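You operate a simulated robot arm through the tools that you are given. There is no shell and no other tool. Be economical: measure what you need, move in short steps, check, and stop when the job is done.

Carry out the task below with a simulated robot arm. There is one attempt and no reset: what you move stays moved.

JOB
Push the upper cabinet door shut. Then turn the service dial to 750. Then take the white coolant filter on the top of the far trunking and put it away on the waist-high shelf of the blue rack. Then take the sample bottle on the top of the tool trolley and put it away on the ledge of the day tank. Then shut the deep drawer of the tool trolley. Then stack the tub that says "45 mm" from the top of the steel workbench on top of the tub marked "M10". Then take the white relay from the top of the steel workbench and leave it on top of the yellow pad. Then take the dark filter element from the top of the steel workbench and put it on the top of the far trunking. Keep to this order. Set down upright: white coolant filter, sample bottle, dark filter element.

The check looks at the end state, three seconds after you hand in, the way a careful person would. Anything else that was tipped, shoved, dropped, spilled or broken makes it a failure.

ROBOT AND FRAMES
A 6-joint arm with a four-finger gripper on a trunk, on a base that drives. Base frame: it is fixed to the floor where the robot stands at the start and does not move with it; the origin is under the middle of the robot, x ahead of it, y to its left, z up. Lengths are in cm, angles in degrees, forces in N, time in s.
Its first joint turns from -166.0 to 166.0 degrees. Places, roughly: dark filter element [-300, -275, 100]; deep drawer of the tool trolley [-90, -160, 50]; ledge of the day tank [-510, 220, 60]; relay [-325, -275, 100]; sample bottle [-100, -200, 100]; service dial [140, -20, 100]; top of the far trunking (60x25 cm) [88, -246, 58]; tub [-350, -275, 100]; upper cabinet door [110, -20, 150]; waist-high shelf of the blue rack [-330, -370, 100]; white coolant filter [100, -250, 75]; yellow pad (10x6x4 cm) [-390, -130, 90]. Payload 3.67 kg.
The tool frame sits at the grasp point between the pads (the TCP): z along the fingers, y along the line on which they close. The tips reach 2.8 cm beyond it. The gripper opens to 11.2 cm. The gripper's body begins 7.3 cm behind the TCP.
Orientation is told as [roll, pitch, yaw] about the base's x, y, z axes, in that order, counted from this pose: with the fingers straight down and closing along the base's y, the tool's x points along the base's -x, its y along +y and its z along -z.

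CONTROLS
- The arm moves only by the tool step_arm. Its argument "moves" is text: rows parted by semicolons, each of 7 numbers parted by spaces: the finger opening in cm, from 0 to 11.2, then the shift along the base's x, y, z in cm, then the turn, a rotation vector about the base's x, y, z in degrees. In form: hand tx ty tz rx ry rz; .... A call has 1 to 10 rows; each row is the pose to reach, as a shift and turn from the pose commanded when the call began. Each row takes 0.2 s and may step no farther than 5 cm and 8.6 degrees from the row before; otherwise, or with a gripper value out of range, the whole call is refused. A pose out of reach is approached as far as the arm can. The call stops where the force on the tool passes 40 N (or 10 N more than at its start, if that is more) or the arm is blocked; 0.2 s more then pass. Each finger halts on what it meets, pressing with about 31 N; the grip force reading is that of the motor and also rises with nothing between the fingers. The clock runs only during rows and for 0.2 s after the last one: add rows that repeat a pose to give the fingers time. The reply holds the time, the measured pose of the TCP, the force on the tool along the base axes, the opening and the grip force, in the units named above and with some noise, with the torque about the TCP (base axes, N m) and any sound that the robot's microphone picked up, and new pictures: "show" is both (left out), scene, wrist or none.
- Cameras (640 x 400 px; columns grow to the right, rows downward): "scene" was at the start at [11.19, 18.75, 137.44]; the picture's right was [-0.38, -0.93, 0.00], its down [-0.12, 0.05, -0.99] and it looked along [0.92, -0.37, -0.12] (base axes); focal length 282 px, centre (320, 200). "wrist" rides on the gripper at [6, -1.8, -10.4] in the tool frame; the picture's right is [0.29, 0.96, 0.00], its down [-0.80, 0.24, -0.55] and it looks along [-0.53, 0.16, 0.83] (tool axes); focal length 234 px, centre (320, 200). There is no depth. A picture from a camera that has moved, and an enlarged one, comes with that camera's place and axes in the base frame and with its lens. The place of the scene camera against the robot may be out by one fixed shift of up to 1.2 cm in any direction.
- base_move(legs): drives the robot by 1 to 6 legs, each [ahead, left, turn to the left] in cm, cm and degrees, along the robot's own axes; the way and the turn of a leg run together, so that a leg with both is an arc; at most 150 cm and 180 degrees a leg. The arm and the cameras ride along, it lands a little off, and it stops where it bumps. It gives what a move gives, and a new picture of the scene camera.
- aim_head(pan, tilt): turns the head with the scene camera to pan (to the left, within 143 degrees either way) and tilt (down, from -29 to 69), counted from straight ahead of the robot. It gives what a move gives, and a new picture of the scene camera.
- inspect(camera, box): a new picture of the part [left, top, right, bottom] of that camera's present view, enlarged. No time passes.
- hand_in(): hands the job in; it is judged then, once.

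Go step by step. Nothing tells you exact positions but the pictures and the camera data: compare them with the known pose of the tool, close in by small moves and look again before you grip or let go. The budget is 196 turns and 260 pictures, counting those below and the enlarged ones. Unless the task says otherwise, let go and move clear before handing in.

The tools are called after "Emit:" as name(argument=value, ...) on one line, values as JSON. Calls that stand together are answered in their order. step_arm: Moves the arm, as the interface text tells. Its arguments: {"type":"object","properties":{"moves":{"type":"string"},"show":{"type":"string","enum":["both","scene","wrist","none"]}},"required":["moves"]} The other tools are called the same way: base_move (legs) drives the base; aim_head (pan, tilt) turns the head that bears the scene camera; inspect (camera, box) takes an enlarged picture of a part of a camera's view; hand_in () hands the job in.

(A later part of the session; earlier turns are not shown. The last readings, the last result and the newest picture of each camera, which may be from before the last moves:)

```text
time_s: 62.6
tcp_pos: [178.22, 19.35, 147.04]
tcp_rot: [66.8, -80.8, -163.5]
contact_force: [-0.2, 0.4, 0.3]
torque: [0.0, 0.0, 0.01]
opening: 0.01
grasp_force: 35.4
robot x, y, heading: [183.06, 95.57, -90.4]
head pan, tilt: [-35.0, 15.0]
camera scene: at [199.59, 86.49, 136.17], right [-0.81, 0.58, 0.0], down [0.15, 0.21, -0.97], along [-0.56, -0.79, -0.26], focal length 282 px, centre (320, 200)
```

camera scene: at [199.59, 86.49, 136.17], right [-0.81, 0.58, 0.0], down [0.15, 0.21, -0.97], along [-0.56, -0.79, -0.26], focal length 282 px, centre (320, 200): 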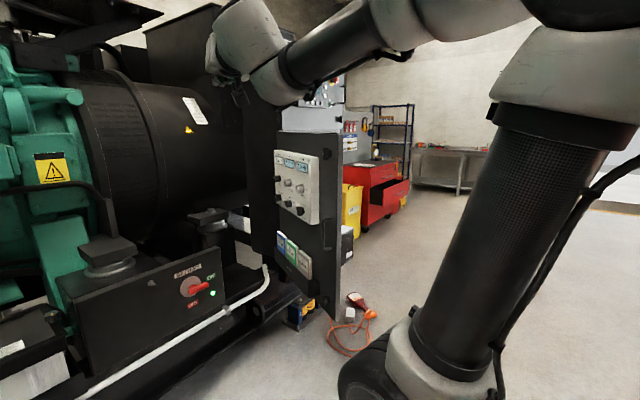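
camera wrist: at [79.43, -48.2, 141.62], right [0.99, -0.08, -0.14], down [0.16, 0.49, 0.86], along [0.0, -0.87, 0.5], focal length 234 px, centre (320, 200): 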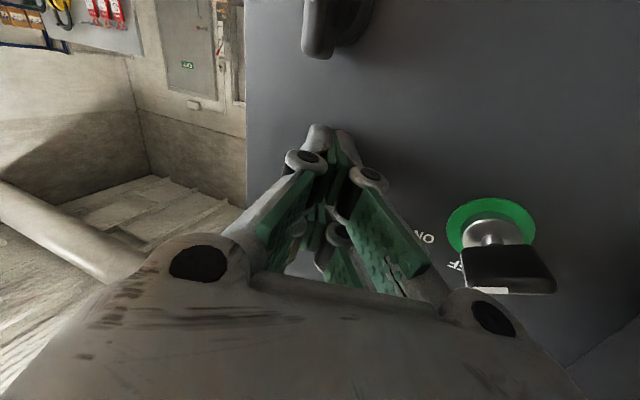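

The lower door's outer face carries a panel with knobs. I zoom in on it.

Emit:
inspect(camera="scene", box=[262, 140, 358, 230])

```text
4.44 times, centred on (310, 185) of scene
camera zoom: at [199.59, 86.49, 136.17], right [-0.81, 0.58, 0.0], down [0.15, 0.21, -0.97], along [-0.56, -0.79, -0.26], focal length 1252 px, centre (364, 267)
```

zoom: 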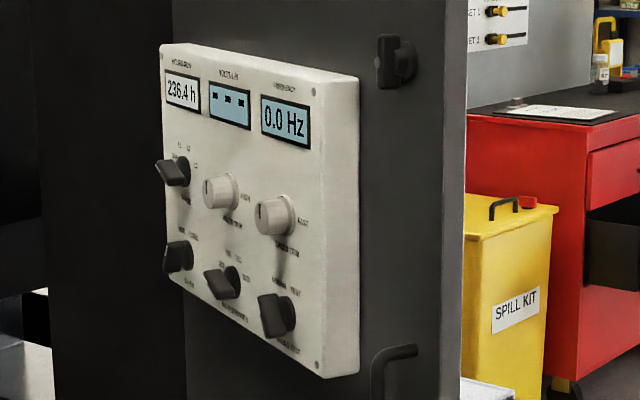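

I go around to face the panel squarely, standing in the aisle on its +x side.

Emit:
base_move(legs=[[0, 0, -90], [-27, 0, 0], [0, 55, 0]])

Emit:
aim_head(pan=30, tilt=20)

```text
time_s: 71.2
tcp_pos: [132.57, 46.28, 147.01]
tcp_rot: [66.6, -80.7, 105.5]
contact_force: [0.6, -0.5, 0.2]
torque: [0.01, -0.04, 0.0]
opening: 0.0
grasp_force: 36.1
robot x, y, heading: [208.58, 40.51, 178.7]
head pan, tilt: [-35.0, 15.0]
camera scene: at [199.09, 25.02, 136.17], right [0.59, 0.8, 0.0], down [0.21, -0.15, -0.97], along [-0.78, 0.57, -0.26], focal length 282 px, centre (320, 200)
```

scene: 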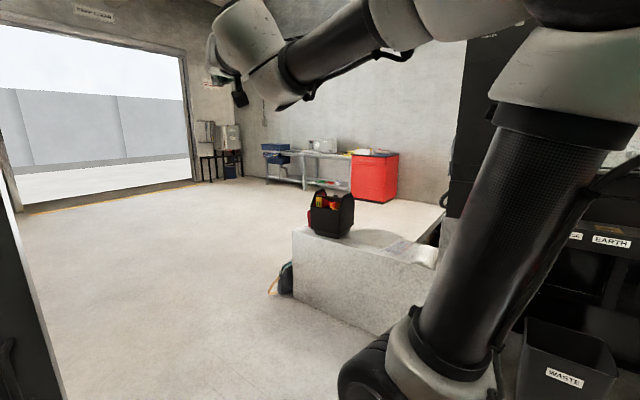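

```text
time_s: 72.5
tcp_pos: [132.42, 46.25, 146.95]
tcp_rot: [66.7, -80.8, 105.5]
contact_force: [0.1, 0.3, 0.9]
torque: [-0.05, 0.01, 0.02]
opening: 0.0
grasp_force: 35.2
robot x, y, heading: [208.7, 39.96, 178.5]
head pan, tilt: [30.0, 20.0]
camera scene: at [198.41, 15.02, 135.35], right [-0.48, 0.88, 0.0], down [0.3, 0.16, -0.94], along [-0.83, -0.45, -0.34], focal length 282 px, centre (320, 200)
```

scene: 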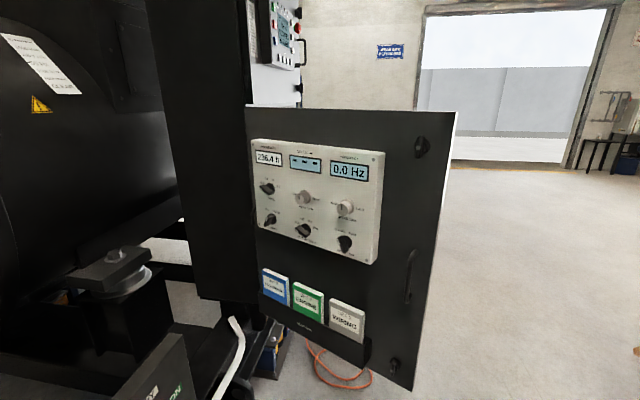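

Emit:
inspect(camera="scene", box=[245, 140, 389, 230])

Emit:
inspect(camera="scene", box=[250, 178, 330, 258])

Emit:
inspect(camera="scene", box=[310, 190, 390, 270])

```text
4.44 times, centred on (317, 185) of scene
camera zoom: at [198.41, 15.02, 135.35], right [-0.48, 0.88, 0.0], down [0.3, 0.16, -0.94], along [-0.83, -0.45, -0.34], focal length 1252 px, centre (333, 267)
```

zoom: 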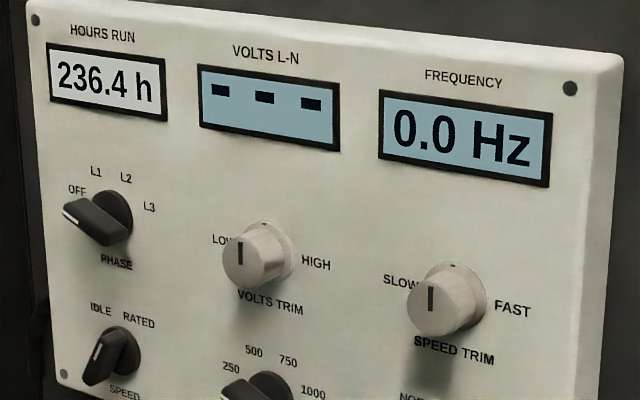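

```text
5.00 times, centred on (290, 218) of scene
camera zoom: at [198.41, 15.02, 135.35], right [-0.48, 0.88, 0.0], down [0.3, 0.16, -0.94], along [-0.83, -0.45, -0.34], focal length 1409 px, centre (470, 110)
```

zoom: 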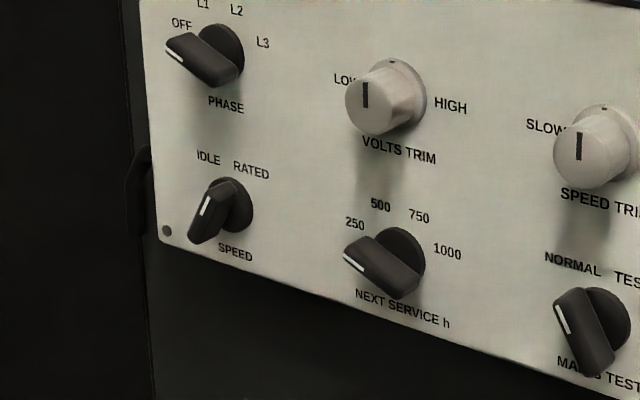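

```text
5.00 times, centred on (350, 230) of scene
camera zoom: at [198.41, 15.02, 135.35], right [-0.48, 0.88, 0.0], down [0.3, 0.16, -0.94], along [-0.83, -0.45, -0.34], focal length 1409 px, centre (170, 50)
```

zoom: 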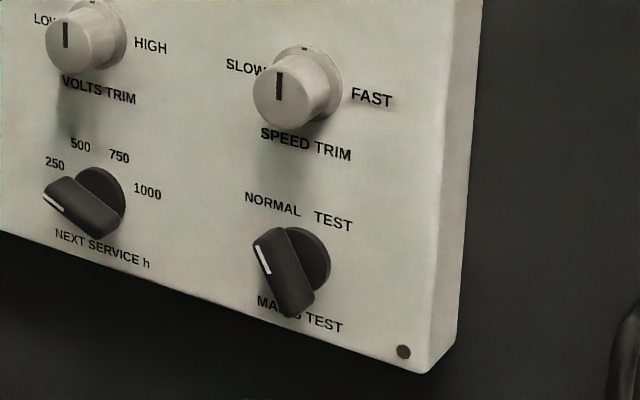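

The service dial is the "NEXT SERVICE h" knob, at about (138,-22,101), pointing at 250. It needs about 90° clockwise to reach 750. I lower the arm in free space and roll the fingers to match the knob bar.

Emit:
step_arm(moves="0 1 0 -4.2 6.75 0 0; 0 2 0 -8.4 13.5 0 0; 0 3 0 -12.6 20.25 0 0; 0 4 0 -16.8 27 0 0; 2 5 0 -21 33.75 0 0; 4 6 0 -25.2 40.5 0 0; 5 7 0 -29.4 47.25 0 0; 5 8 0 -33.6 54 0 0; 5 9 0 -37.8 60.75 0 0; 5 10 0 -42 67.5 0 0", show="wrist")

```text
time_s: 74.7
tcp_pos: [128.62, 40.91, 100.95]
tcp_rot: [-96.7, -31.5, -94.3]
contact_force: [2.7, -0.2, 1.7]
torque: [-0.04, -0.17, 0.01]
opening: 5.02
grasp_force: 0.0
out of reach, approached as far as the arm can: row 4, 5, 6, 7, 8, 9, 10
robot x, y, heading: [208.46, 39.86, 178.5]
head pan, tilt: [30.0, 20.0]
camera wrist: at [139.28, 45.49, 98.32], right [-0.13, -0.24, -0.96], down [0.46, -0.87, 0.16], along [-0.88, -0.42, 0.23], focal length 234 px, centre (320, 200)
```

wrist: 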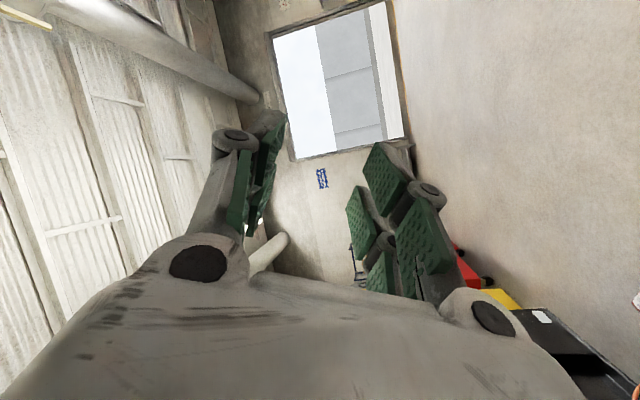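

The pose is close. I back off along +x, then drive sideways toward the panel with clearance from the door edge.

Emit:
base_move(legs=[[-23, 0, 0], [0, 33, 0]])

Emit:
aim_head(pan=15, tilt=20)

```text
time_s: 77.8
tcp_pos: [150.04, 16.14, 100.9]
tcp_rot: [-96.5, -31.6, -91.5]
contact_force: [0.8, 0.0, 0.4]
torque: [0.0, 0.01, -0.01]
opening: 4.99
grasp_force: 0.0
robot x, y, heading: [229.83, 19.05, -178.6]
head pan, tilt: [30.0, 20.0]
stopped in leg 2: the robot was blocked; the commanded pose is now the measured one
camera scene: at [221.26, -6.29, 135.35], right [-0.52, 0.85, 0.0], down [0.29, 0.18, -0.94], along [-0.8, -0.49, -0.34], focal length 282 px, centre (320, 200)
```

scene: 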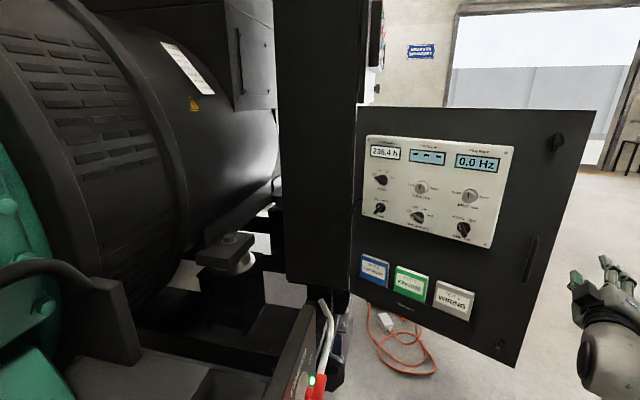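

```text
time_s: 78.6
tcp_pos: [150.19, 16.15, 100.72]
tcp_rot: [-96.4, -31.6, -91.7]
contact_force: [0.0, 0.6, 0.3]
torque: [0.0, 0.01, 0.01]
opening: 4.98
grasp_force: 0.0
robot x, y, heading: [230.04, 19.76, -178.8]
head pan, tilt: [15.0, 20.0]
camera scene: at [220.28, -4.07, 135.35], right [-0.28, 0.96, 0.0], down [0.33, 0.1, -0.94], along [-0.9, -0.26, -0.34], focal length 282 px, centre (320, 200)
```

scene: 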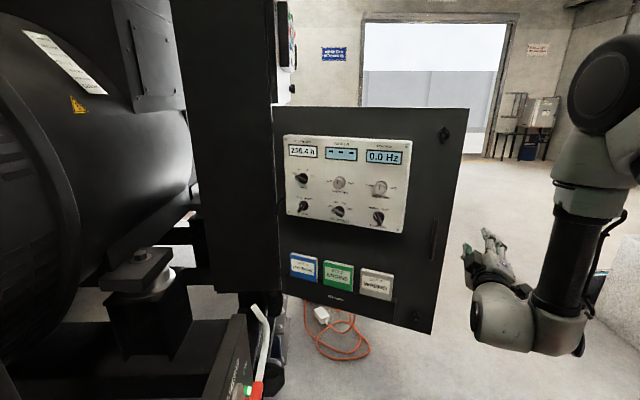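

The base is blocked by the skid at y≈19, so I ease it off slightly. Then I shift the arm sideways to stand in front of the dial.

Emit:
base_move(legs=[[0, -2, 0]])

Emit:
step_arm(moves="5 1 -4 0 0 0 0; 5 2 -8 0 0 0 0; 5 3 -12 0 0 0 0; 5 4 -16 0 1 0 0; 5 5 -20 0 2 0 0; 5 6 -24 0 3 0 0; 5 7 -28 0 4 0 0; 5 7 -32 0 5 0 0; 5 7 -36 0 6 0 0; 5 7 -40 0 7 0 0", show="both")

```text
time_s: 79.3
tcp_pos: [150.15, 18.09, 100.69]
tcp_rot: [-96.4, -31.5, -91.7]
contact_force: [-0.4, -0.9, 1.0]
torque: [0.02, 0.0, 0.0]
opening: 5.01
grasp_force: 0.0
robot x, y, heading: [229.9, 21.46, -178.9]
head pan, tilt: [15.0, 20.0]
camera scene: at [220.23, -2.09, 135.35], right [-0.28, 0.96, 0.0], down [0.33, 0.1, -0.94], along [-0.9, -0.26, -0.34], focal length 282 px, centre (320, 200)
```

scene: 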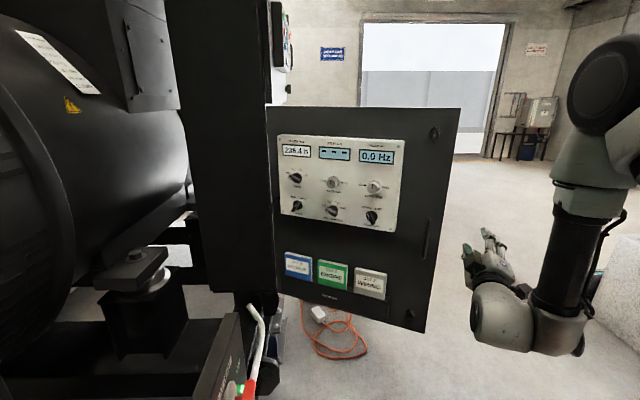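

```text
time_s: 81.5
tcp_pos: [157.06, -22.04, 100.8]
tcp_rot: [-96.8, -24.5, -91.5]
contact_force: [-1.1, -0.2, 0.2]
torque: [0.0, -0.07, 0.0]
opening: 5.0
grasp_force: 0.1
robot x, y, heading: [230.28, 21.33, -178.9]
head pan, tilt: [15.0, 20.0]
camera scene: at [220.22, -2.07, 135.35], right [-0.28, 0.96, 0.0], down [0.33, 0.1, -0.94], along [-0.9, -0.26, -0.34], focal length 282 px, centre (320, 200)
camera wrist: at [167.51, -16.58, 98.81], right [-0.12, -0.13, -0.98], down [0.5, -0.86, 0.06], along [-0.86, -0.49, 0.16], focal length 234 px, centre (320, 200)
```

scene: 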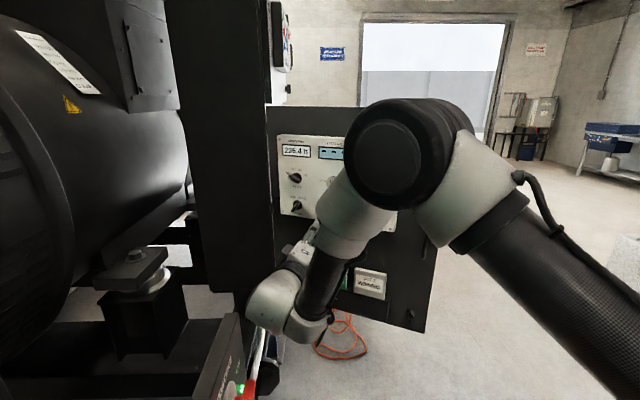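
wrist: 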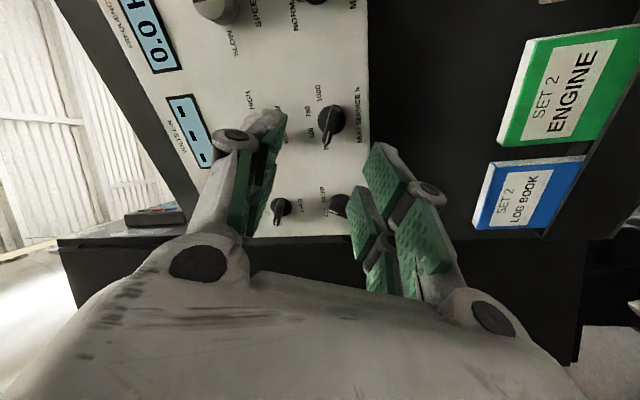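

The wrist view confirms the knob at about (-22.7, 101.7) in y and z. I advance the base 10 cm, then square up the tool.

Emit:
base_move(legs=[[9, 0, 0]])

Emit:
step_arm(moves="5 0 -0.4 0.5 1 -3 2; 5 0 -0.7 0.9 2 -5.7 3.8; 5 0 -0.7 0.9 2 -5.7 3.8", show="wrist")

Emit:
inspect(camera="wrist", box=[200, 40, 440, 200])

```text
time_s: 82.7
tcp_pos: [148.08, -22.17, 100.71]
tcp_rot: [-96.7, -24.4, -91.5]
contact_force: [-0.2, 0.5, -0.1]
torque: [-0.03, 0.0, 0.0]
opening: 5.0
grasp_force: 0.1
robot x, y, heading: [220.8, 21.74, -178.6]
head pan, tilt: [15.0, 20.0]
camera scene: at [211.26, -2.31, 135.35], right [-0.28, 0.96, 0.0], down [0.33, 0.1, -0.94], along [-0.9, -0.26, -0.34], focal length 282 px, centre (320, 200)
```

scene: 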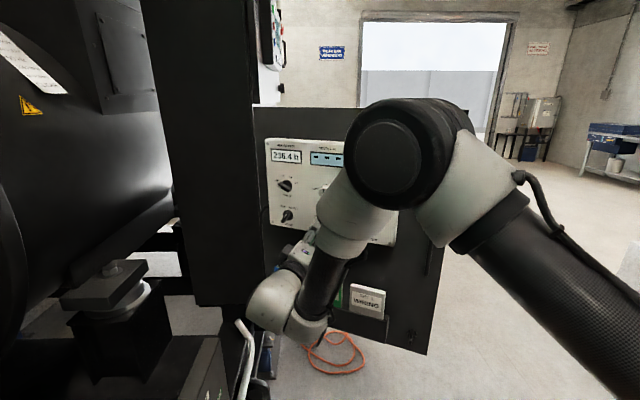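

```text
time_s: 83.5
tcp_pos: [148.13, -22.9, 101.71]
tcp_rot: [-90.5, -22.4, -90.1]
contact_force: [-0.6, 0.9, 0.5]
torque: [0.01, -0.03, 0.01]
opening: 4.98
grasp_force: 0.0
robot x, y, heading: [221.12, 21.35, -178.9]
head pan, tilt: [15.0, 20.0]
camera wrist: at [158.31, -16.75, 100.98], right [-0.01, -0.1, -0.99], down [0.55, -0.83, 0.08], along [-0.84, -0.55, 0.06], focal length 234 px, centre (320, 200)
```

wrist: 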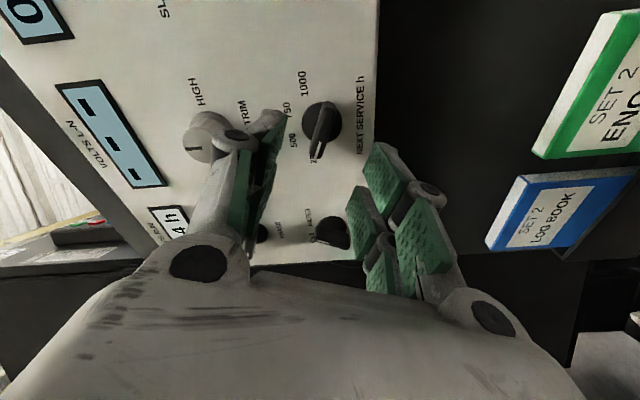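

```text
2.50 times, centred on (320, 120) of wrist
camera zoom: at [158.31, -16.75, 100.98], right [-0.01, -0.1, -0.99], down [0.55, -0.83, 0.08], along [-0.84, -0.55, 0.06], focal length 585 px, centre (320, 400)
```

zoom: 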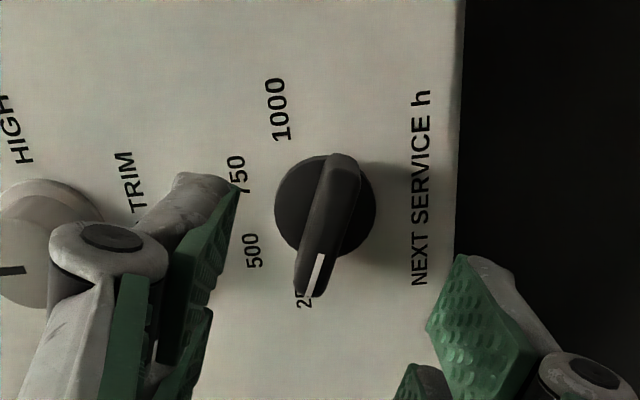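

Emit:
step_arm(moves="5 -2 0.3 -0.3 0 0 0; 5 -4 0.3 -0.3 0 0 0; 5 -6 0.3 -0.3 0 0 0; 5 -6 0.3 -0.3 0 0 0", show="none")

Emit:
inspect(camera="wrist", box=[200, 80, 440, 240])

```text
time_s: 84.5
tcp_pos: [142.08, -22.67, 101.46]
tcp_rot: [-90.5, -22.4, -90.1]
contact_force: [-0.8, 0.5, -0.1]
torque: [-0.01, 0.02, -0.02]
opening: 5.01
grasp_force: 0.1
robot x, y, heading: [220.95, 21.17, -178.6]
head pan, tilt: [15.0, 20.0]
```

```text
2.50 times, centred on (320, 160) of wrist
camera zoom: at [152.36, -16.48, 100.66], right [-0.01, -0.1, -0.99], down [0.55, -0.83, 0.08], along [-0.84, -0.55, 0.06], focal length 585 px, centre (320, 300)
```

zoom: 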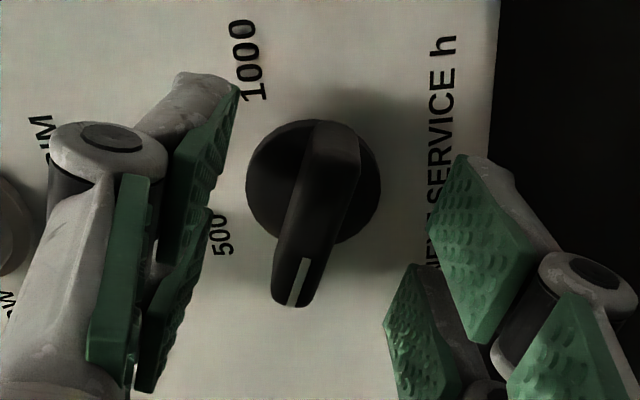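

The lever is between the fingers. I go in slightly more and close on it.

Emit:
step_arm(moves="5 -0.7 0 0 0 0 0; 3.5 -0.7 0 0 0 0 0; 2 -0.7 0 0 0 0 0; 1 -0.7 0 0 0 0 0; 0 -0.7 0 0 0 0 0; 0 -0.7 0 0 0 0 0", show="none")

Emit:
inspect(camera="wrist", box=[200, 80, 440, 240])

```text
time_s: 85.8
tcp_pos: [141.28, -22.46, 101.58]
tcp_rot: [-90.8, -22.6, -90.2]
contact_force: [-5.5, 9.9, 26.4]
torque: [0.12, 0.11, -1.52]
opening: 1.12
grasp_force: 45.3
robot x, y, heading: [220.98, 21.03, -178.7]
head pan, tilt: [15.0, 20.0]
```

```text
2.50 times, centred on (320, 160) of wrist
camera zoom: at [151.58, -16.37, 100.94], right [-0.01, -0.1, -0.99], down [0.55, -0.83, 0.08], along [-0.84, -0.54, 0.07], focal length 585 px, centre (320, 300)
```

zoom: 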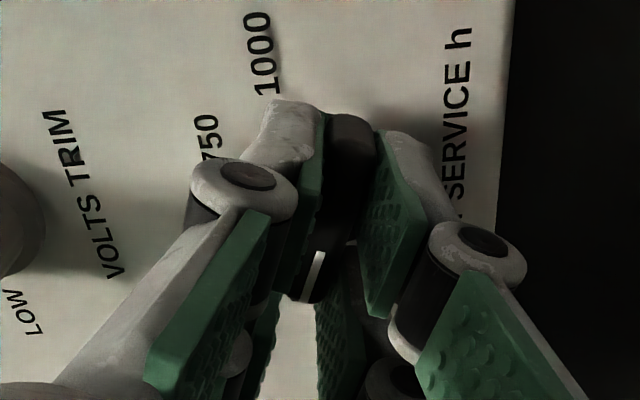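

The lever is gripped, with some side load upward. I ease the tool in that direction, then turn clockwise.

Emit:
step_arm(moves="0 0 0.1 0.2 0 0 0; 0 0 0.15 0.4 0 0 0", show="none")

```text
time_s: 86.5
tcp_pos: [141.35, -22.53, 101.67]
tcp_rot: [-90.5, -22.3, -90.2]
contact_force: [-8.5, 1.9, 10.5]
torque: [-0.04, -0.02, -0.84]
opening: 1.12
grasp_force: 44.9
robot x, y, heading: [221.31, 21.16, -178.8]
head pan, tilt: [15.0, 20.0]
```

Emit:
step_arm(moves="0 0 0 0.15 -8.5 0 0; 0 0 0 0.2 -17 0 0; 0 0 0 0.2 -25.5 0 0; 0 0 0 0.2 -34 0 0; 0 0 0 0.2 -42.5 0 0; 0 0 0 0.2 -45 0 0", show="wrist")

```text
time_s: 87.8
tcp_pos: [141.4, -22.21, 101.94]
tcp_rot: [-90.3, -67.6, -90.6]
contact_force: [9.3, 22.3, -3.3]
torque: [0.2, 1.39, -0.59]
opening: 1.17
grasp_force: 45.7
robot x, y, heading: [221.14, 20.98, -178.8]
head pan, tilt: [15.0, 20.0]
camera wrist: at [151.59, -18.46, 97.16], right [-0.01, -0.78, -0.63], down [0.55, -0.53, 0.64], along [-0.84, -0.34, 0.43], focal length 234 px, centre (320, 200)
```

wrist: 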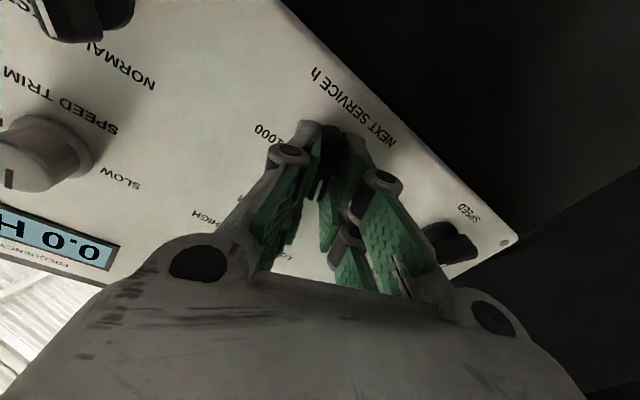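

It turned 45° with the dial following. I continue the second 45°.

Emit:
step_arm(moves="0 0 0.2 0 -8.5 0 0; 0 0 0.25 -0.1 -17 0 0; 0 0 0.25 -0.2 -25.5 0 0; 0 0 0.25 -0.2 -34 0 0; 0 0 0.25 -0.2 -42.5 0 0; 0 0 0.25 -0.2 -45 0 0", show="wrist")

```text
time_s: 89.0
tcp_pos: [141.23, -21.9, 101.88]
tcp_rot: [88.7, -75.6, 89.9]
contact_force: [2.7, 11.8, 7.8]
torque: [0.06, 0.37, -0.91]
opening: 1.13
grasp_force: 45.8
out of reach, approached as far as the arm can: row 5
robot x, y, heading: [220.99, 21.17, -178.4]
head pan, tilt: [15.0, 20.0]
stopped in row 5: the force on the tool passed its limit at 61 N (the readings are from after the stop); the commanded pose is now the measured one
camera wrist: at [151.43, -21.89, 95.8], right [-0.02, -1.0, -0.04], down [0.55, -0.05, 0.83], along [-0.84, 0.0, 0.55], focal length 234 px, centre (320, 200)
```

wrist: 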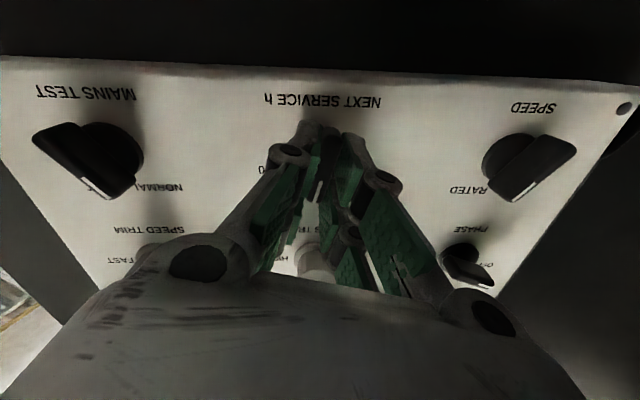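

The turn stopped at about 82°, close to target. I release slightly and look at where the dial sits.

Emit:
step_arm(moves="2.5 0 0 0 0 0 0; 4 0 0 0 0 0 0; 4 2.5 0 0 0 0 0; 4 6 0 0 0 0 0; 4 10 0 0 0 0 0; 4 14 0 0 0 0 0", show="wrist")

Emit:
inspect(camera="wrist", box=[240, 60, 400, 160])

```text
time_s: 90.4
tcp_pos: [155.17, -23.64, 103.14]
tcp_rot: [87.1, -76.2, 91.5]
contact_force: [0.1, -0.3, 0.7]
torque: [0.01, 0.03, 0.04]
opening: 4.01
grasp_force: 0.0
out of reach, approached as far as the arm can: row 4, 5, 6
robot x, y, heading: [220.9, 21.29, -178.9]
head pan, tilt: [15.0, 20.0]
camera wrist: at [165.37, -23.47, 97.06], right [-0.02, -1.0, -0.05], down [0.54, -0.06, 0.84], along [-0.84, -0.01, 0.54], focal length 234 px, centre (320, 200)
```

wrist: 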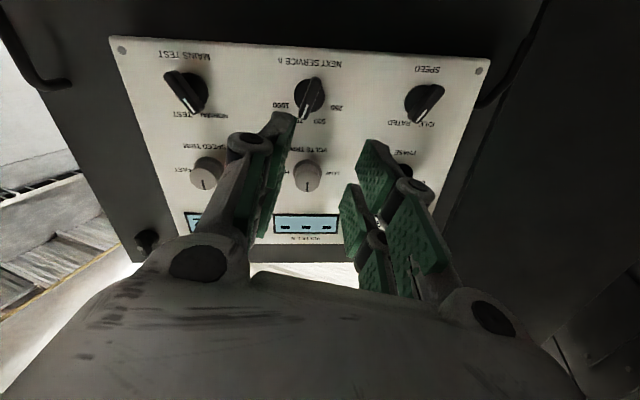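

```text
4.00 times, centred on (320, 110) of wrist
camera zoom: at [165.37, -23.47, 97.06], right [-0.02, -1.0, -0.05], down [0.54, -0.06, 0.84], along [-0.84, -0.01, 0.54], focal length 937 px, centre (320, 560)
```

zoom: 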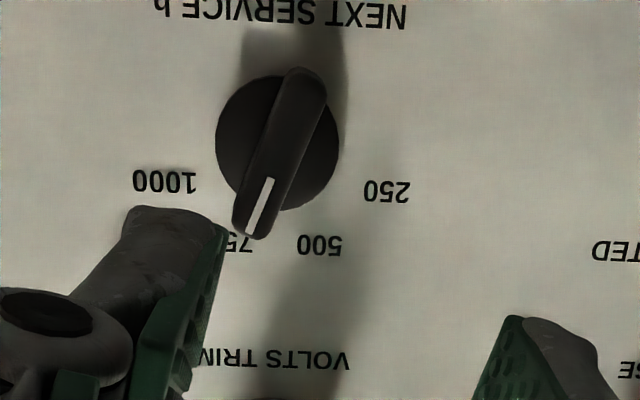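

The pointer reads 750, but I want a cleaner look. I swing the arm aside and use the scene camera.

Emit:
step_arm(moves="4 0 4 0 0 0 0; 4 0 8 1 0 0 0; 4 0 12 2 0 0 0; 4 0 16 3 0 0 0; 4 0 20 4 0 0 0; 4 0 24 5 0 0 0; 4 0 28 6 0 0 0; 4 0 32 6 0 0 0; 4 0 36 6 0 0 0; 4 0 40 6 0 0 0", show="none")

Emit:
inspect(camera="scene", box=[270, 180, 400, 260])

```text
time_s: 92.6
tcp_pos: [150.06, 2.64, 117.37]
tcp_rot: [85.1, -76.6, 93.4]
contact_force: [0.0, 0.6, -0.5]
torque: [-0.01, 0.03, 0.05]
opening: 4.01
grasp_force: 0.1
out of reach, approached as far as the arm can: row 1, 2, 3, 4, 5, 6, 7, 8, 9, 10
robot x, y, heading: [221.1, 21.42, -178.5]
head pan, tilt: [15.0, 20.0]
```

```text
4.92 times, centred on (335, 220) of scene
camera zoom: at [211.25, -2.27, 135.35], right [-0.28, 0.96, 0.0], down [0.33, 0.1, -0.94], along [-0.9, -0.26, -0.34], focal length 1387 px, centre (246, 102)
```

zoom: 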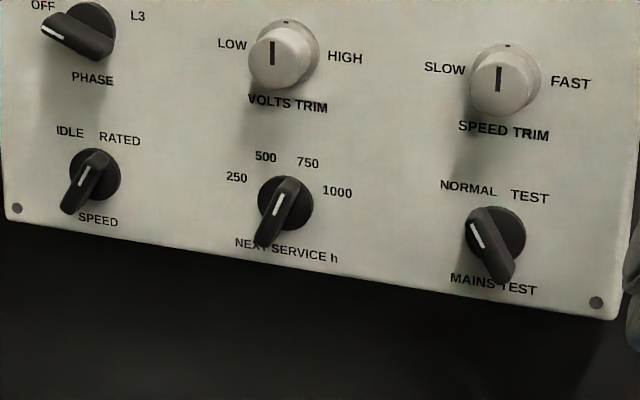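

Emit:
inspect(camera="scene", box=[324, 202, 372, 232])

Emit:
inspect(camera="scene", box=[284, 200, 332, 230])

```text
13.33 times, centred on (348, 217) of scene
camera zoom: at [211.25, -2.27, 135.35], right [-0.28, 0.96, 0.0], down [0.33, 0.1, -0.94], along [-0.9, -0.26, -0.34], focal length 3758 px, centre (-53, -27)
```

zoom: 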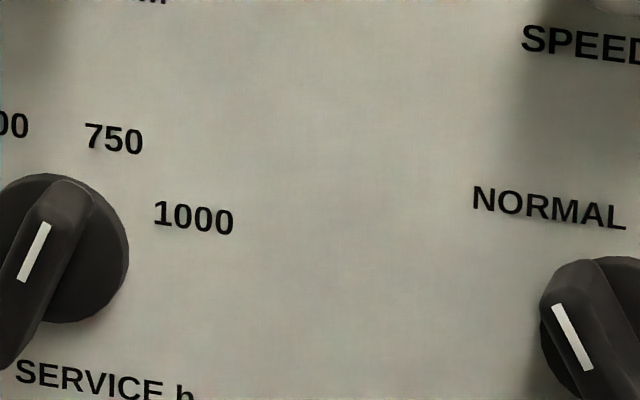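

```text
13.33 times, centred on (308, 215) of scene
camera zoom: at [211.25, -2.27, 135.35], right [-0.28, 0.96, 0.0], down [0.33, 0.1, -0.94], along [-0.9, -0.26, -0.34], focal length 3758 px, centre (480, 0)
```

zoom: 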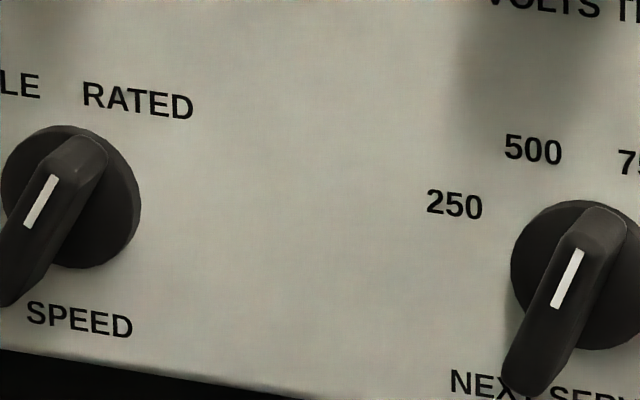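

The dial reads 750 (pointer within a few degrees of the mark), so I leave it. Now I fold the arm a bit and drive back down the aisle toward the coolant filter side.

Emit:
base_move(legs=[[0, -55, 0], [140, 0, 0], [110, 0, 0], [0, 0, 90]])

Emit:
aim_head(pan=0, tilt=25)

```text
time_s: 111.6
tcp_pos: [-12.31, -4.79, 117.41]
tcp_rot: [85.2, -76.7, -174.3]
contact_force: [0.2, 0.0, -0.8]
torque: [-0.01, 0.0, -0.04]
opening: 3.99
grasp_force: 0.1
robot x, y, heading: [-34.61, 65.41, -85.9]
head pan, tilt: [15.0, 20.0]
camera scene: at [-8.78, 56.76, 135.35], right [-0.95, -0.32, 0.0], down [-0.11, 0.32, -0.94], along [0.3, -0.89, -0.34], focal length 282 px, centre (320, 200)
```

scene: 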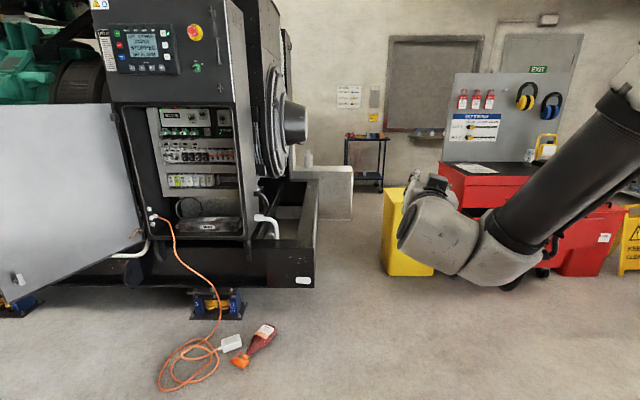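

```text
time_s: 112.4
tcp_pos: [-12.28, -4.63, 117.51]
tcp_rot: [85.0, -76.7, -174.2]
contact_force: [0.7, -0.4, 0.6]
torque: [0.01, 0.02, 0.0]
opening: 3.97
grasp_force: 0.1
robot x, y, heading: [-34.16, 65.24, -86.2]
head pan, tilt: [0.0, 25.0]
camera scene: at [-11.16, 56.38, 134.54], right [-1.0, -0.07, 0.0], down [-0.03, 0.42, -0.91], along [0.06, -0.9, -0.42], focal length 282 px, centre (320, 200)
```

scene: 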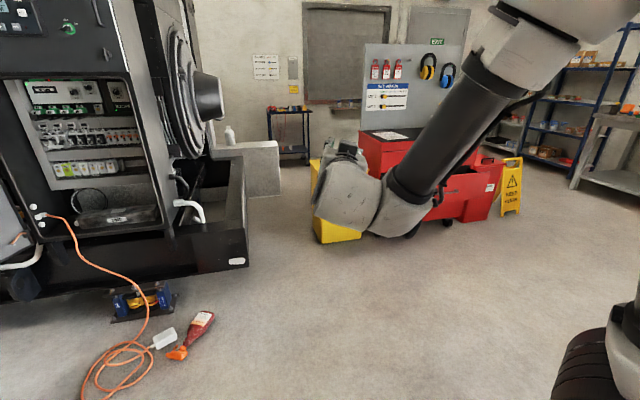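

The gap between the yellow bin and the skid looks about 60 cm wide. I check the door closely and point the tool down again meanwhile.

Emit:
inspect(camera="scene", box=[0, 0, 240, 200])

Emit:
step_arm(moves="4 0 0 0 8.5 0 0; 4 0 0 0 17 0 0; 4 0 0 0 25.5 0 0; 4 0 0 0 34 0 0; 4 0 0 0 42.5 0 0; 4 0 0 0 51 0 0; 4 0 0 0 59.5 0 0; 4 0 0 0 68 0 0; 4 0 0 0 76.5 0 0; 4 0 0 0 85 0 0", show="wrist")

```text
2.00 times, centred on (120, 100) of scene
camera zoom: at [-11.16, 56.38, 134.54], right [-1.0, -0.07, 0.0], down [-0.03, 0.42, -0.91], along [0.06, -0.9, -0.42], focal length 564 px, centre (720, 400)
```

zoom: 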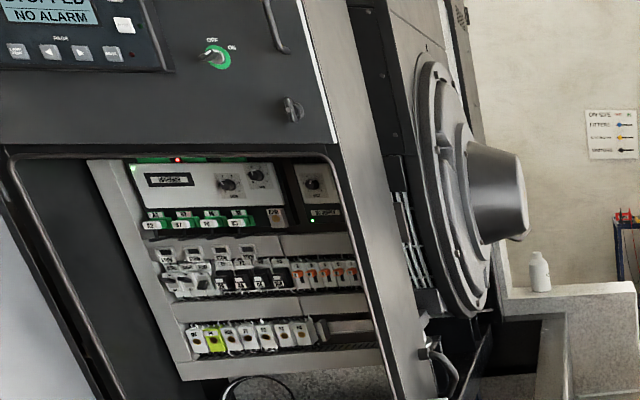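

```text
time_s: 114.6
tcp_pos: [-12.33, -4.78, 117.64]
tcp_rot: [1.9, -3.5, -103.2]
contact_force: [-0.2, 0.0, 0.8]
torque: [-0.06, 0.0, 0.0]
opening: 4.01
grasp_force: 0.0
robot x, y, heading: [-33.8, 65.43, -86.2]
head pan, tilt: [0.0, 25.0]
camera wrist: at [-13.16, 2.23, 127.55], right [1.0, 0.06, 0.01], down [0.04, -0.79, 0.61], along [0.05, -0.61, -0.79], focal length 234 px, centre (320, 200)
```

wrist: 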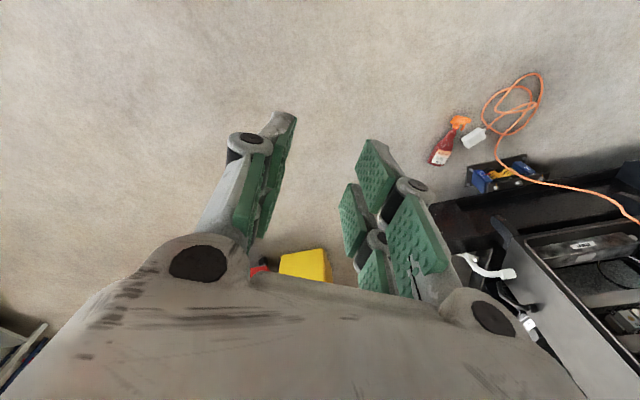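

The upper door is flush. I look down at my own base to learn its width before threading the gap.

Emit:
aim_head(pan=0, tilt=69)

Emit:
aim_head(pan=100, tilt=69)

```text
time_s: 115.7
tcp_pos: [-12.32, -4.66, 117.5]
tcp_rot: [1.9, -3.5, -103.3]
contact_force: [-0.5, 0.1, -0.4]
torque: [-0.02, -0.01, 0.0]
opening: 4.01
grasp_force: 0.0
robot x, y, heading: [-33.93, 65.41, -86.2]
head pan, tilt: [0.0, 68.8]
camera scene: at [-11.41, 59.99, 128.6], right [-1.0, -0.07, 0.0], down [-0.06, 0.93, -0.36], along [0.02, -0.36, -0.93], focal length 282 px, centre (320, 200)
```

scene: 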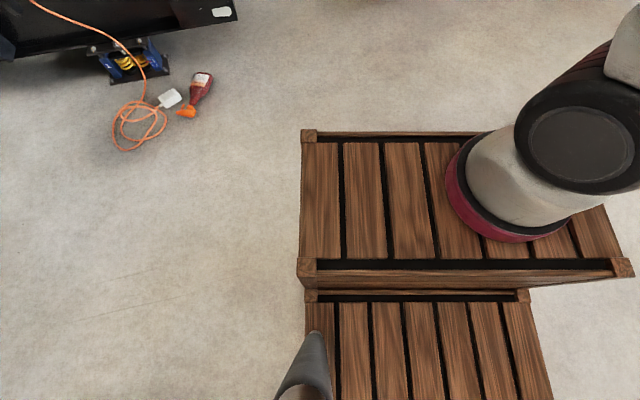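

```text
time_s: 117.4
tcp_pos: [-12.32, -4.69, 117.44]
tcp_rot: [1.9, -3.6, -103.4]
contact_force: [0.0, 0.5, -0.2]
torque: [0.03, -0.01, 0.0]
opening: 3.99
grasp_force: 0.0
robot x, y, heading: [-33.95, 65.72, -86.2]
head pan, tilt: [100.0, 68.8]
camera scene: at [-6.35, 66.91, 128.6], right [0.24, -0.97, 0.0], down [-0.91, -0.22, -0.36], along [0.35, 0.09, -0.93], focal length 282 px, centre (320, 200)
```

scene: 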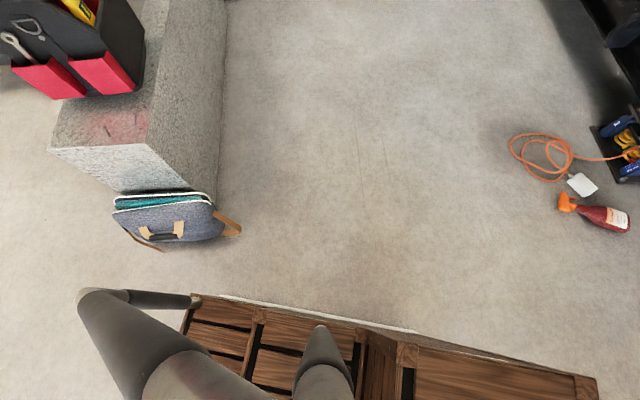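

My base is about 52 cm wide and 75 cm long, so it fits the gap with care. I square up and approach the gap, then measure it again.

Emit:
aim_head(pan=0, tilt=35)

Emit:
base_move(legs=[[0, 0, -4], [0, 62, 0], [90, 0, 0]])

```text
time_s: 119.2
tcp_pos: [-12.46, -4.67, 117.56]
tcp_rot: [1.9, -3.6, -103.3]
contact_force: [-0.7, -0.6, 0.1]
torque: [0.01, 0.0, 0.0]
opening: 4.01
grasp_force: 0.1
robot x, y, heading: [-33.98, 65.38, -86.3]
head pan, tilt: [0.0, 35.0]
camera scene: at [-11.19, 56.79, 132.96], right [-1.0, -0.07, 0.0], down [-0.04, 0.57, -0.82], along [0.05, -0.82, -0.57], focal length 282 px, centre (320, 200)
```

scene: 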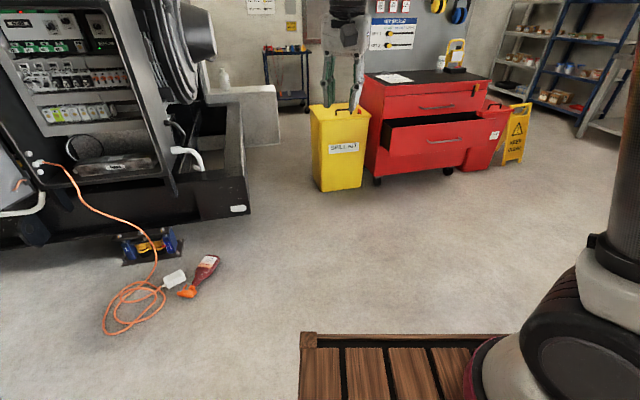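

```text
time_s: 127.5
tcp_pos: [44.37, -96.63, 117.45]
tcp_rot: [1.9, -3.6, -107.6]
contact_force: [0.3, 0.0, -0.1]
torque: [-0.01, -0.01, 0.03]
opening: 3.99
grasp_force: 0.0
robot x, y, heading: [28.09, -25.1, -90.3]
head pan, tilt: [0.0, 35.0]
camera scene: at [50.08, -35.23, 132.96], right [-1.0, 0.01, 0.0], down [0.01, 0.57, -0.82], along [-0.01, -0.82, -0.57], focal length 282 px, centre (320, 200)
```

scene: 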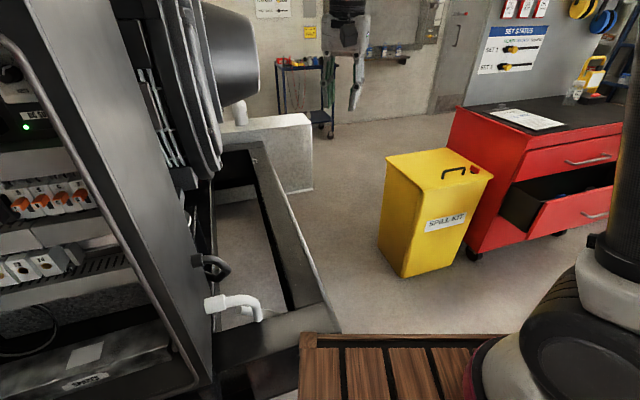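

The bin–skid gap is only about 54 cm, too tight for my base. I'll take the long way around the tool trolley, so I go and look at that side first.

Emit:
base_move(legs=[[-30, 0, 0], [0, -140, 0], [0, -130, 0]])

Emit:
aim_head(pan=25, tilt=25)

```text
time_s: 142.2
tcp_pos: [-223.05, -63.64, 117.56]
tcp_rot: [1.9, -3.4, -106.5]
contact_force: [0.2, -0.2, 0.4]
torque: [0.01, 0.0, 0.03]
opening: 4.01
grasp_force: 0.1
robot x, y, heading: [-240.63, 7.74, -89.4]
head pan, tilt: [0.0, 35.0]
camera scene: at [-218.5, -2.21, 132.97], right [-1.0, -0.01, 0.0], down [-0.01, 0.57, -0.82], along [0.01, -0.82, -0.57], focal length 282 px, centre (320, 200)
```

scene: 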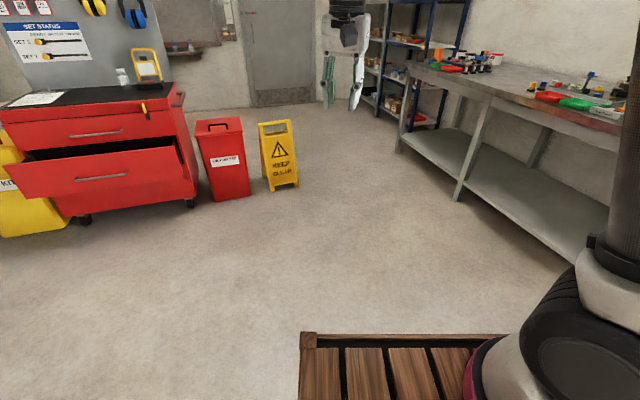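

```text
time_s: 143.1
tcp_pos: [-222.96, -63.53, 117.54]
tcp_rot: [1.8, -3.5, -106.4]
contact_force: [-0.2, 0.0, 0.1]
torque: [-0.01, -0.03, 0.0]
opening: 3.99
grasp_force: 0.1
robot x, y, heading: [-240.7, 7.19, -89.4]
head pan, tilt: [25.0, 25.0]
camera scene: at [-214.62, -1.72, 134.54], right [-0.9, -0.43, 0.0], down [-0.18, 0.38, -0.91], along [0.39, -0.82, -0.42], focal length 282 px, centre (320, 200)
```

scene: 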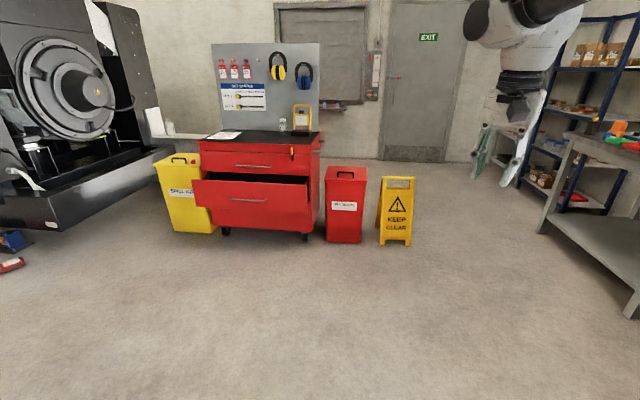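

The route past the sign on its right is open. I drive down there, turn and go along behind the trolley.

Emit:
base_move(legs=[[0, -6, 0], [145, 0, 0], [145, 0, 0]])

Emit:
aim_head(pan=80, tilt=25)

```text
time_s: 157.8
tcp_pos: [-224.0, -356.5, 117.49]
tcp_rot: [2.0, -3.5, -105.9]
contact_force: [0.0, -0.6, 0.3]
torque: [-0.02, -0.03, 0.04]
opening: 4.0
grasp_force: 0.1
robot x, y, heading: [-242.67, -285.59, -88.5]
head pan, tilt: [25.0, 25.0]
camera scene: at [-216.36, -294.45, 134.54], right [-0.9, -0.44, 0.0], down [-0.19, 0.38, -0.91], along [0.4, -0.81, -0.42], focal length 282 px, centre (320, 200)
```

scene: 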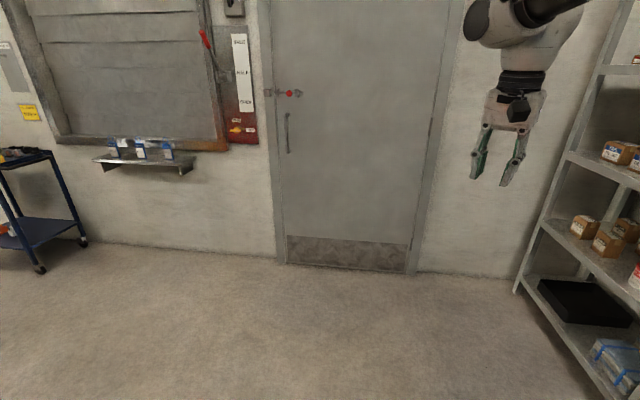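

```text
time_s: 159.1
tcp_pos: [-224.05, -356.56, 117.55]
tcp_rot: [1.9, -3.5, -105.9]
contact_force: [0.7, 0.1, -0.8]
torque: [0.03, 0.03, 0.01]
opening: 3.98
grasp_force: 0.0
robot x, y, heading: [-242.2, -285.23, -88.8]
head pan, tilt: [80.0, 25.0]
camera scene: at [-211.34, -287.59, 134.54], right [-0.15, -0.99, 0.0], down [-0.42, 0.06, -0.91], along [0.9, -0.14, -0.42], focal length 282 px, centre (320, 200)
```

scene: 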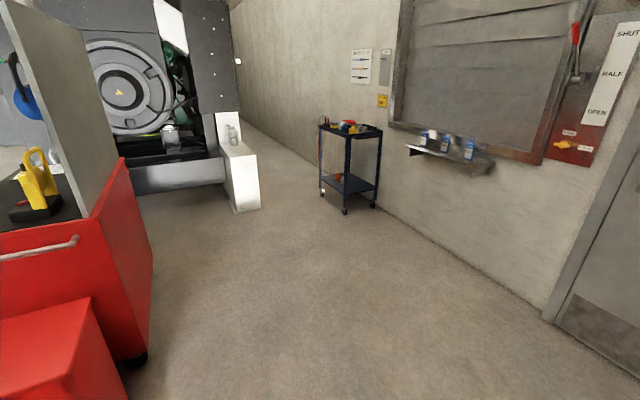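

The passage is clear, with the white filter on the block at about (110,-243). I turn and drive alongside the block.

Emit:
base_move(legs=[[0, 0, 89], [145, 0, 0], [135, -8, 0]])

Emit:
aim_head(pan=30, tilt=35)

```text
time_s: 175.6
tcp_pos: [93.13, -268.34, 117.54]
tcp_rot: [1.8, -3.6, -12.0]
contact_force: [0.5, 0.0, -0.4]
torque: [0.03, 0.02, -0.02]
opening: 4.0
grasp_force: 0.1
robot x, y, heading: [23.28, -291.63, 5.0]
head pan, tilt: [80.0, 25.0]
stopped in leg 3: the robot was blocked; the commanded pose is now the measured one
camera scene: at [24.91, -260.06, 134.54], right [1.0, -0.09, 0.0], down [-0.04, -0.42, -0.91], along [0.08, 0.9, -0.42], focal length 282 px, centre (320, 200)
```

scene: 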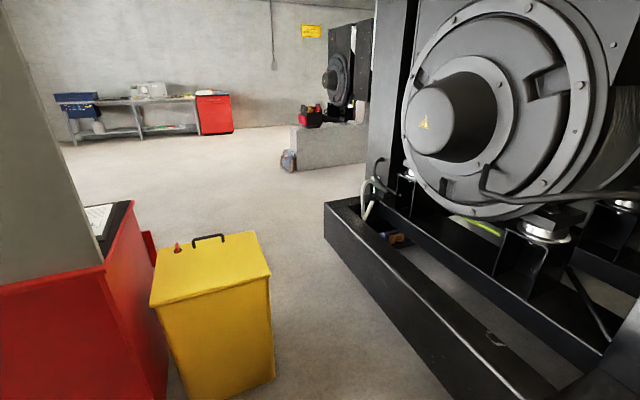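

```text
time_s: 176.8
tcp_pos: [93.0, -268.38, 117.55]
tcp_rot: [1.9, -3.6, -12.1]
contact_force: [0.1, -0.2, -0.4]
torque: [0.01, 0.01, 0.01]
opening: 4.01
grasp_force: 0.1
robot x, y, heading: [23.32, -291.69, 5.3]
head pan, tilt: [30.0, 35.0]
camera scene: at [31.32, -264.17, 132.97], right [0.58, -0.82, 0.0], down [-0.47, -0.33, -0.82], along [0.67, 0.47, -0.57], focal length 282 px, centre (320, 200)
```

scene: 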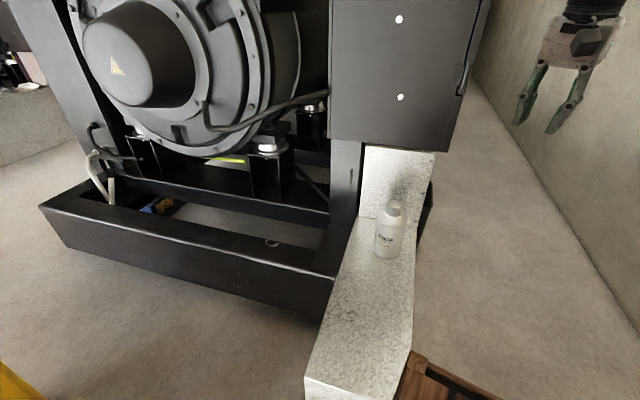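

My base corner touched the fixed block, and the filter is still upright. I back off, straighten and go past on a line further right. I check the right side first.

Emit:
base_move(legs=[[-6, 0, 0], [0, -6, -5]])

Emit:
aim_head(pan=-20, tilt=50)

```text
time_s: 178.3
tcp_pos: [89.24, -280.97, 117.49]
tcp_rot: [1.9, -3.7, -17.0]
contact_force: [0.3, -1.3, -0.5]
torque: [0.02, 0.03, 0.02]
opening: 4.0
grasp_force: 0.1
robot x, y, heading: [17.98, -298.1, 0.2]
head pan, tilt: [30.0, 35.0]
camera scene: at [28.09, -271.41, 132.97], right [0.5, -0.87, 0.0], down [-0.5, -0.29, -0.82], along [0.71, 0.41, -0.57], focal length 282 px, centre (320, 200)
```

scene: 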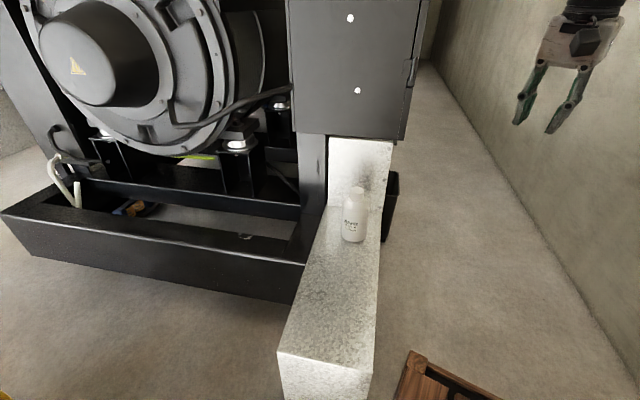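

```text
time_s: 179.5
tcp_pos: [89.3, -281.16, 117.47]
tcp_rot: [2.0, -3.6, -17.0]
contact_force: [-0.3, 0.4, 0.3]
torque: [0.02, 0.01, -0.01]
opening: 4.02
grasp_force: 0.1
robot x, y, heading: [18.0, -298.11, 0.1]
head pan, tilt: [-20.0, 50.0]
camera scene: at [27.71, -278.44, 130.79], right [-0.34, -0.94, 0.0], down [-0.72, 0.26, -0.64], along [0.6, -0.22, -0.77], focal length 282 px, centre (320, 200)
```

scene: 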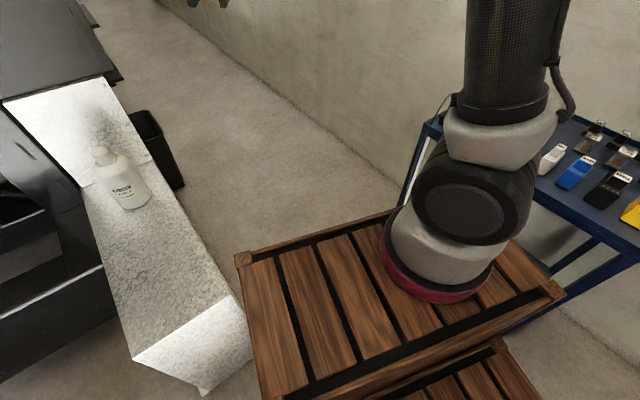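

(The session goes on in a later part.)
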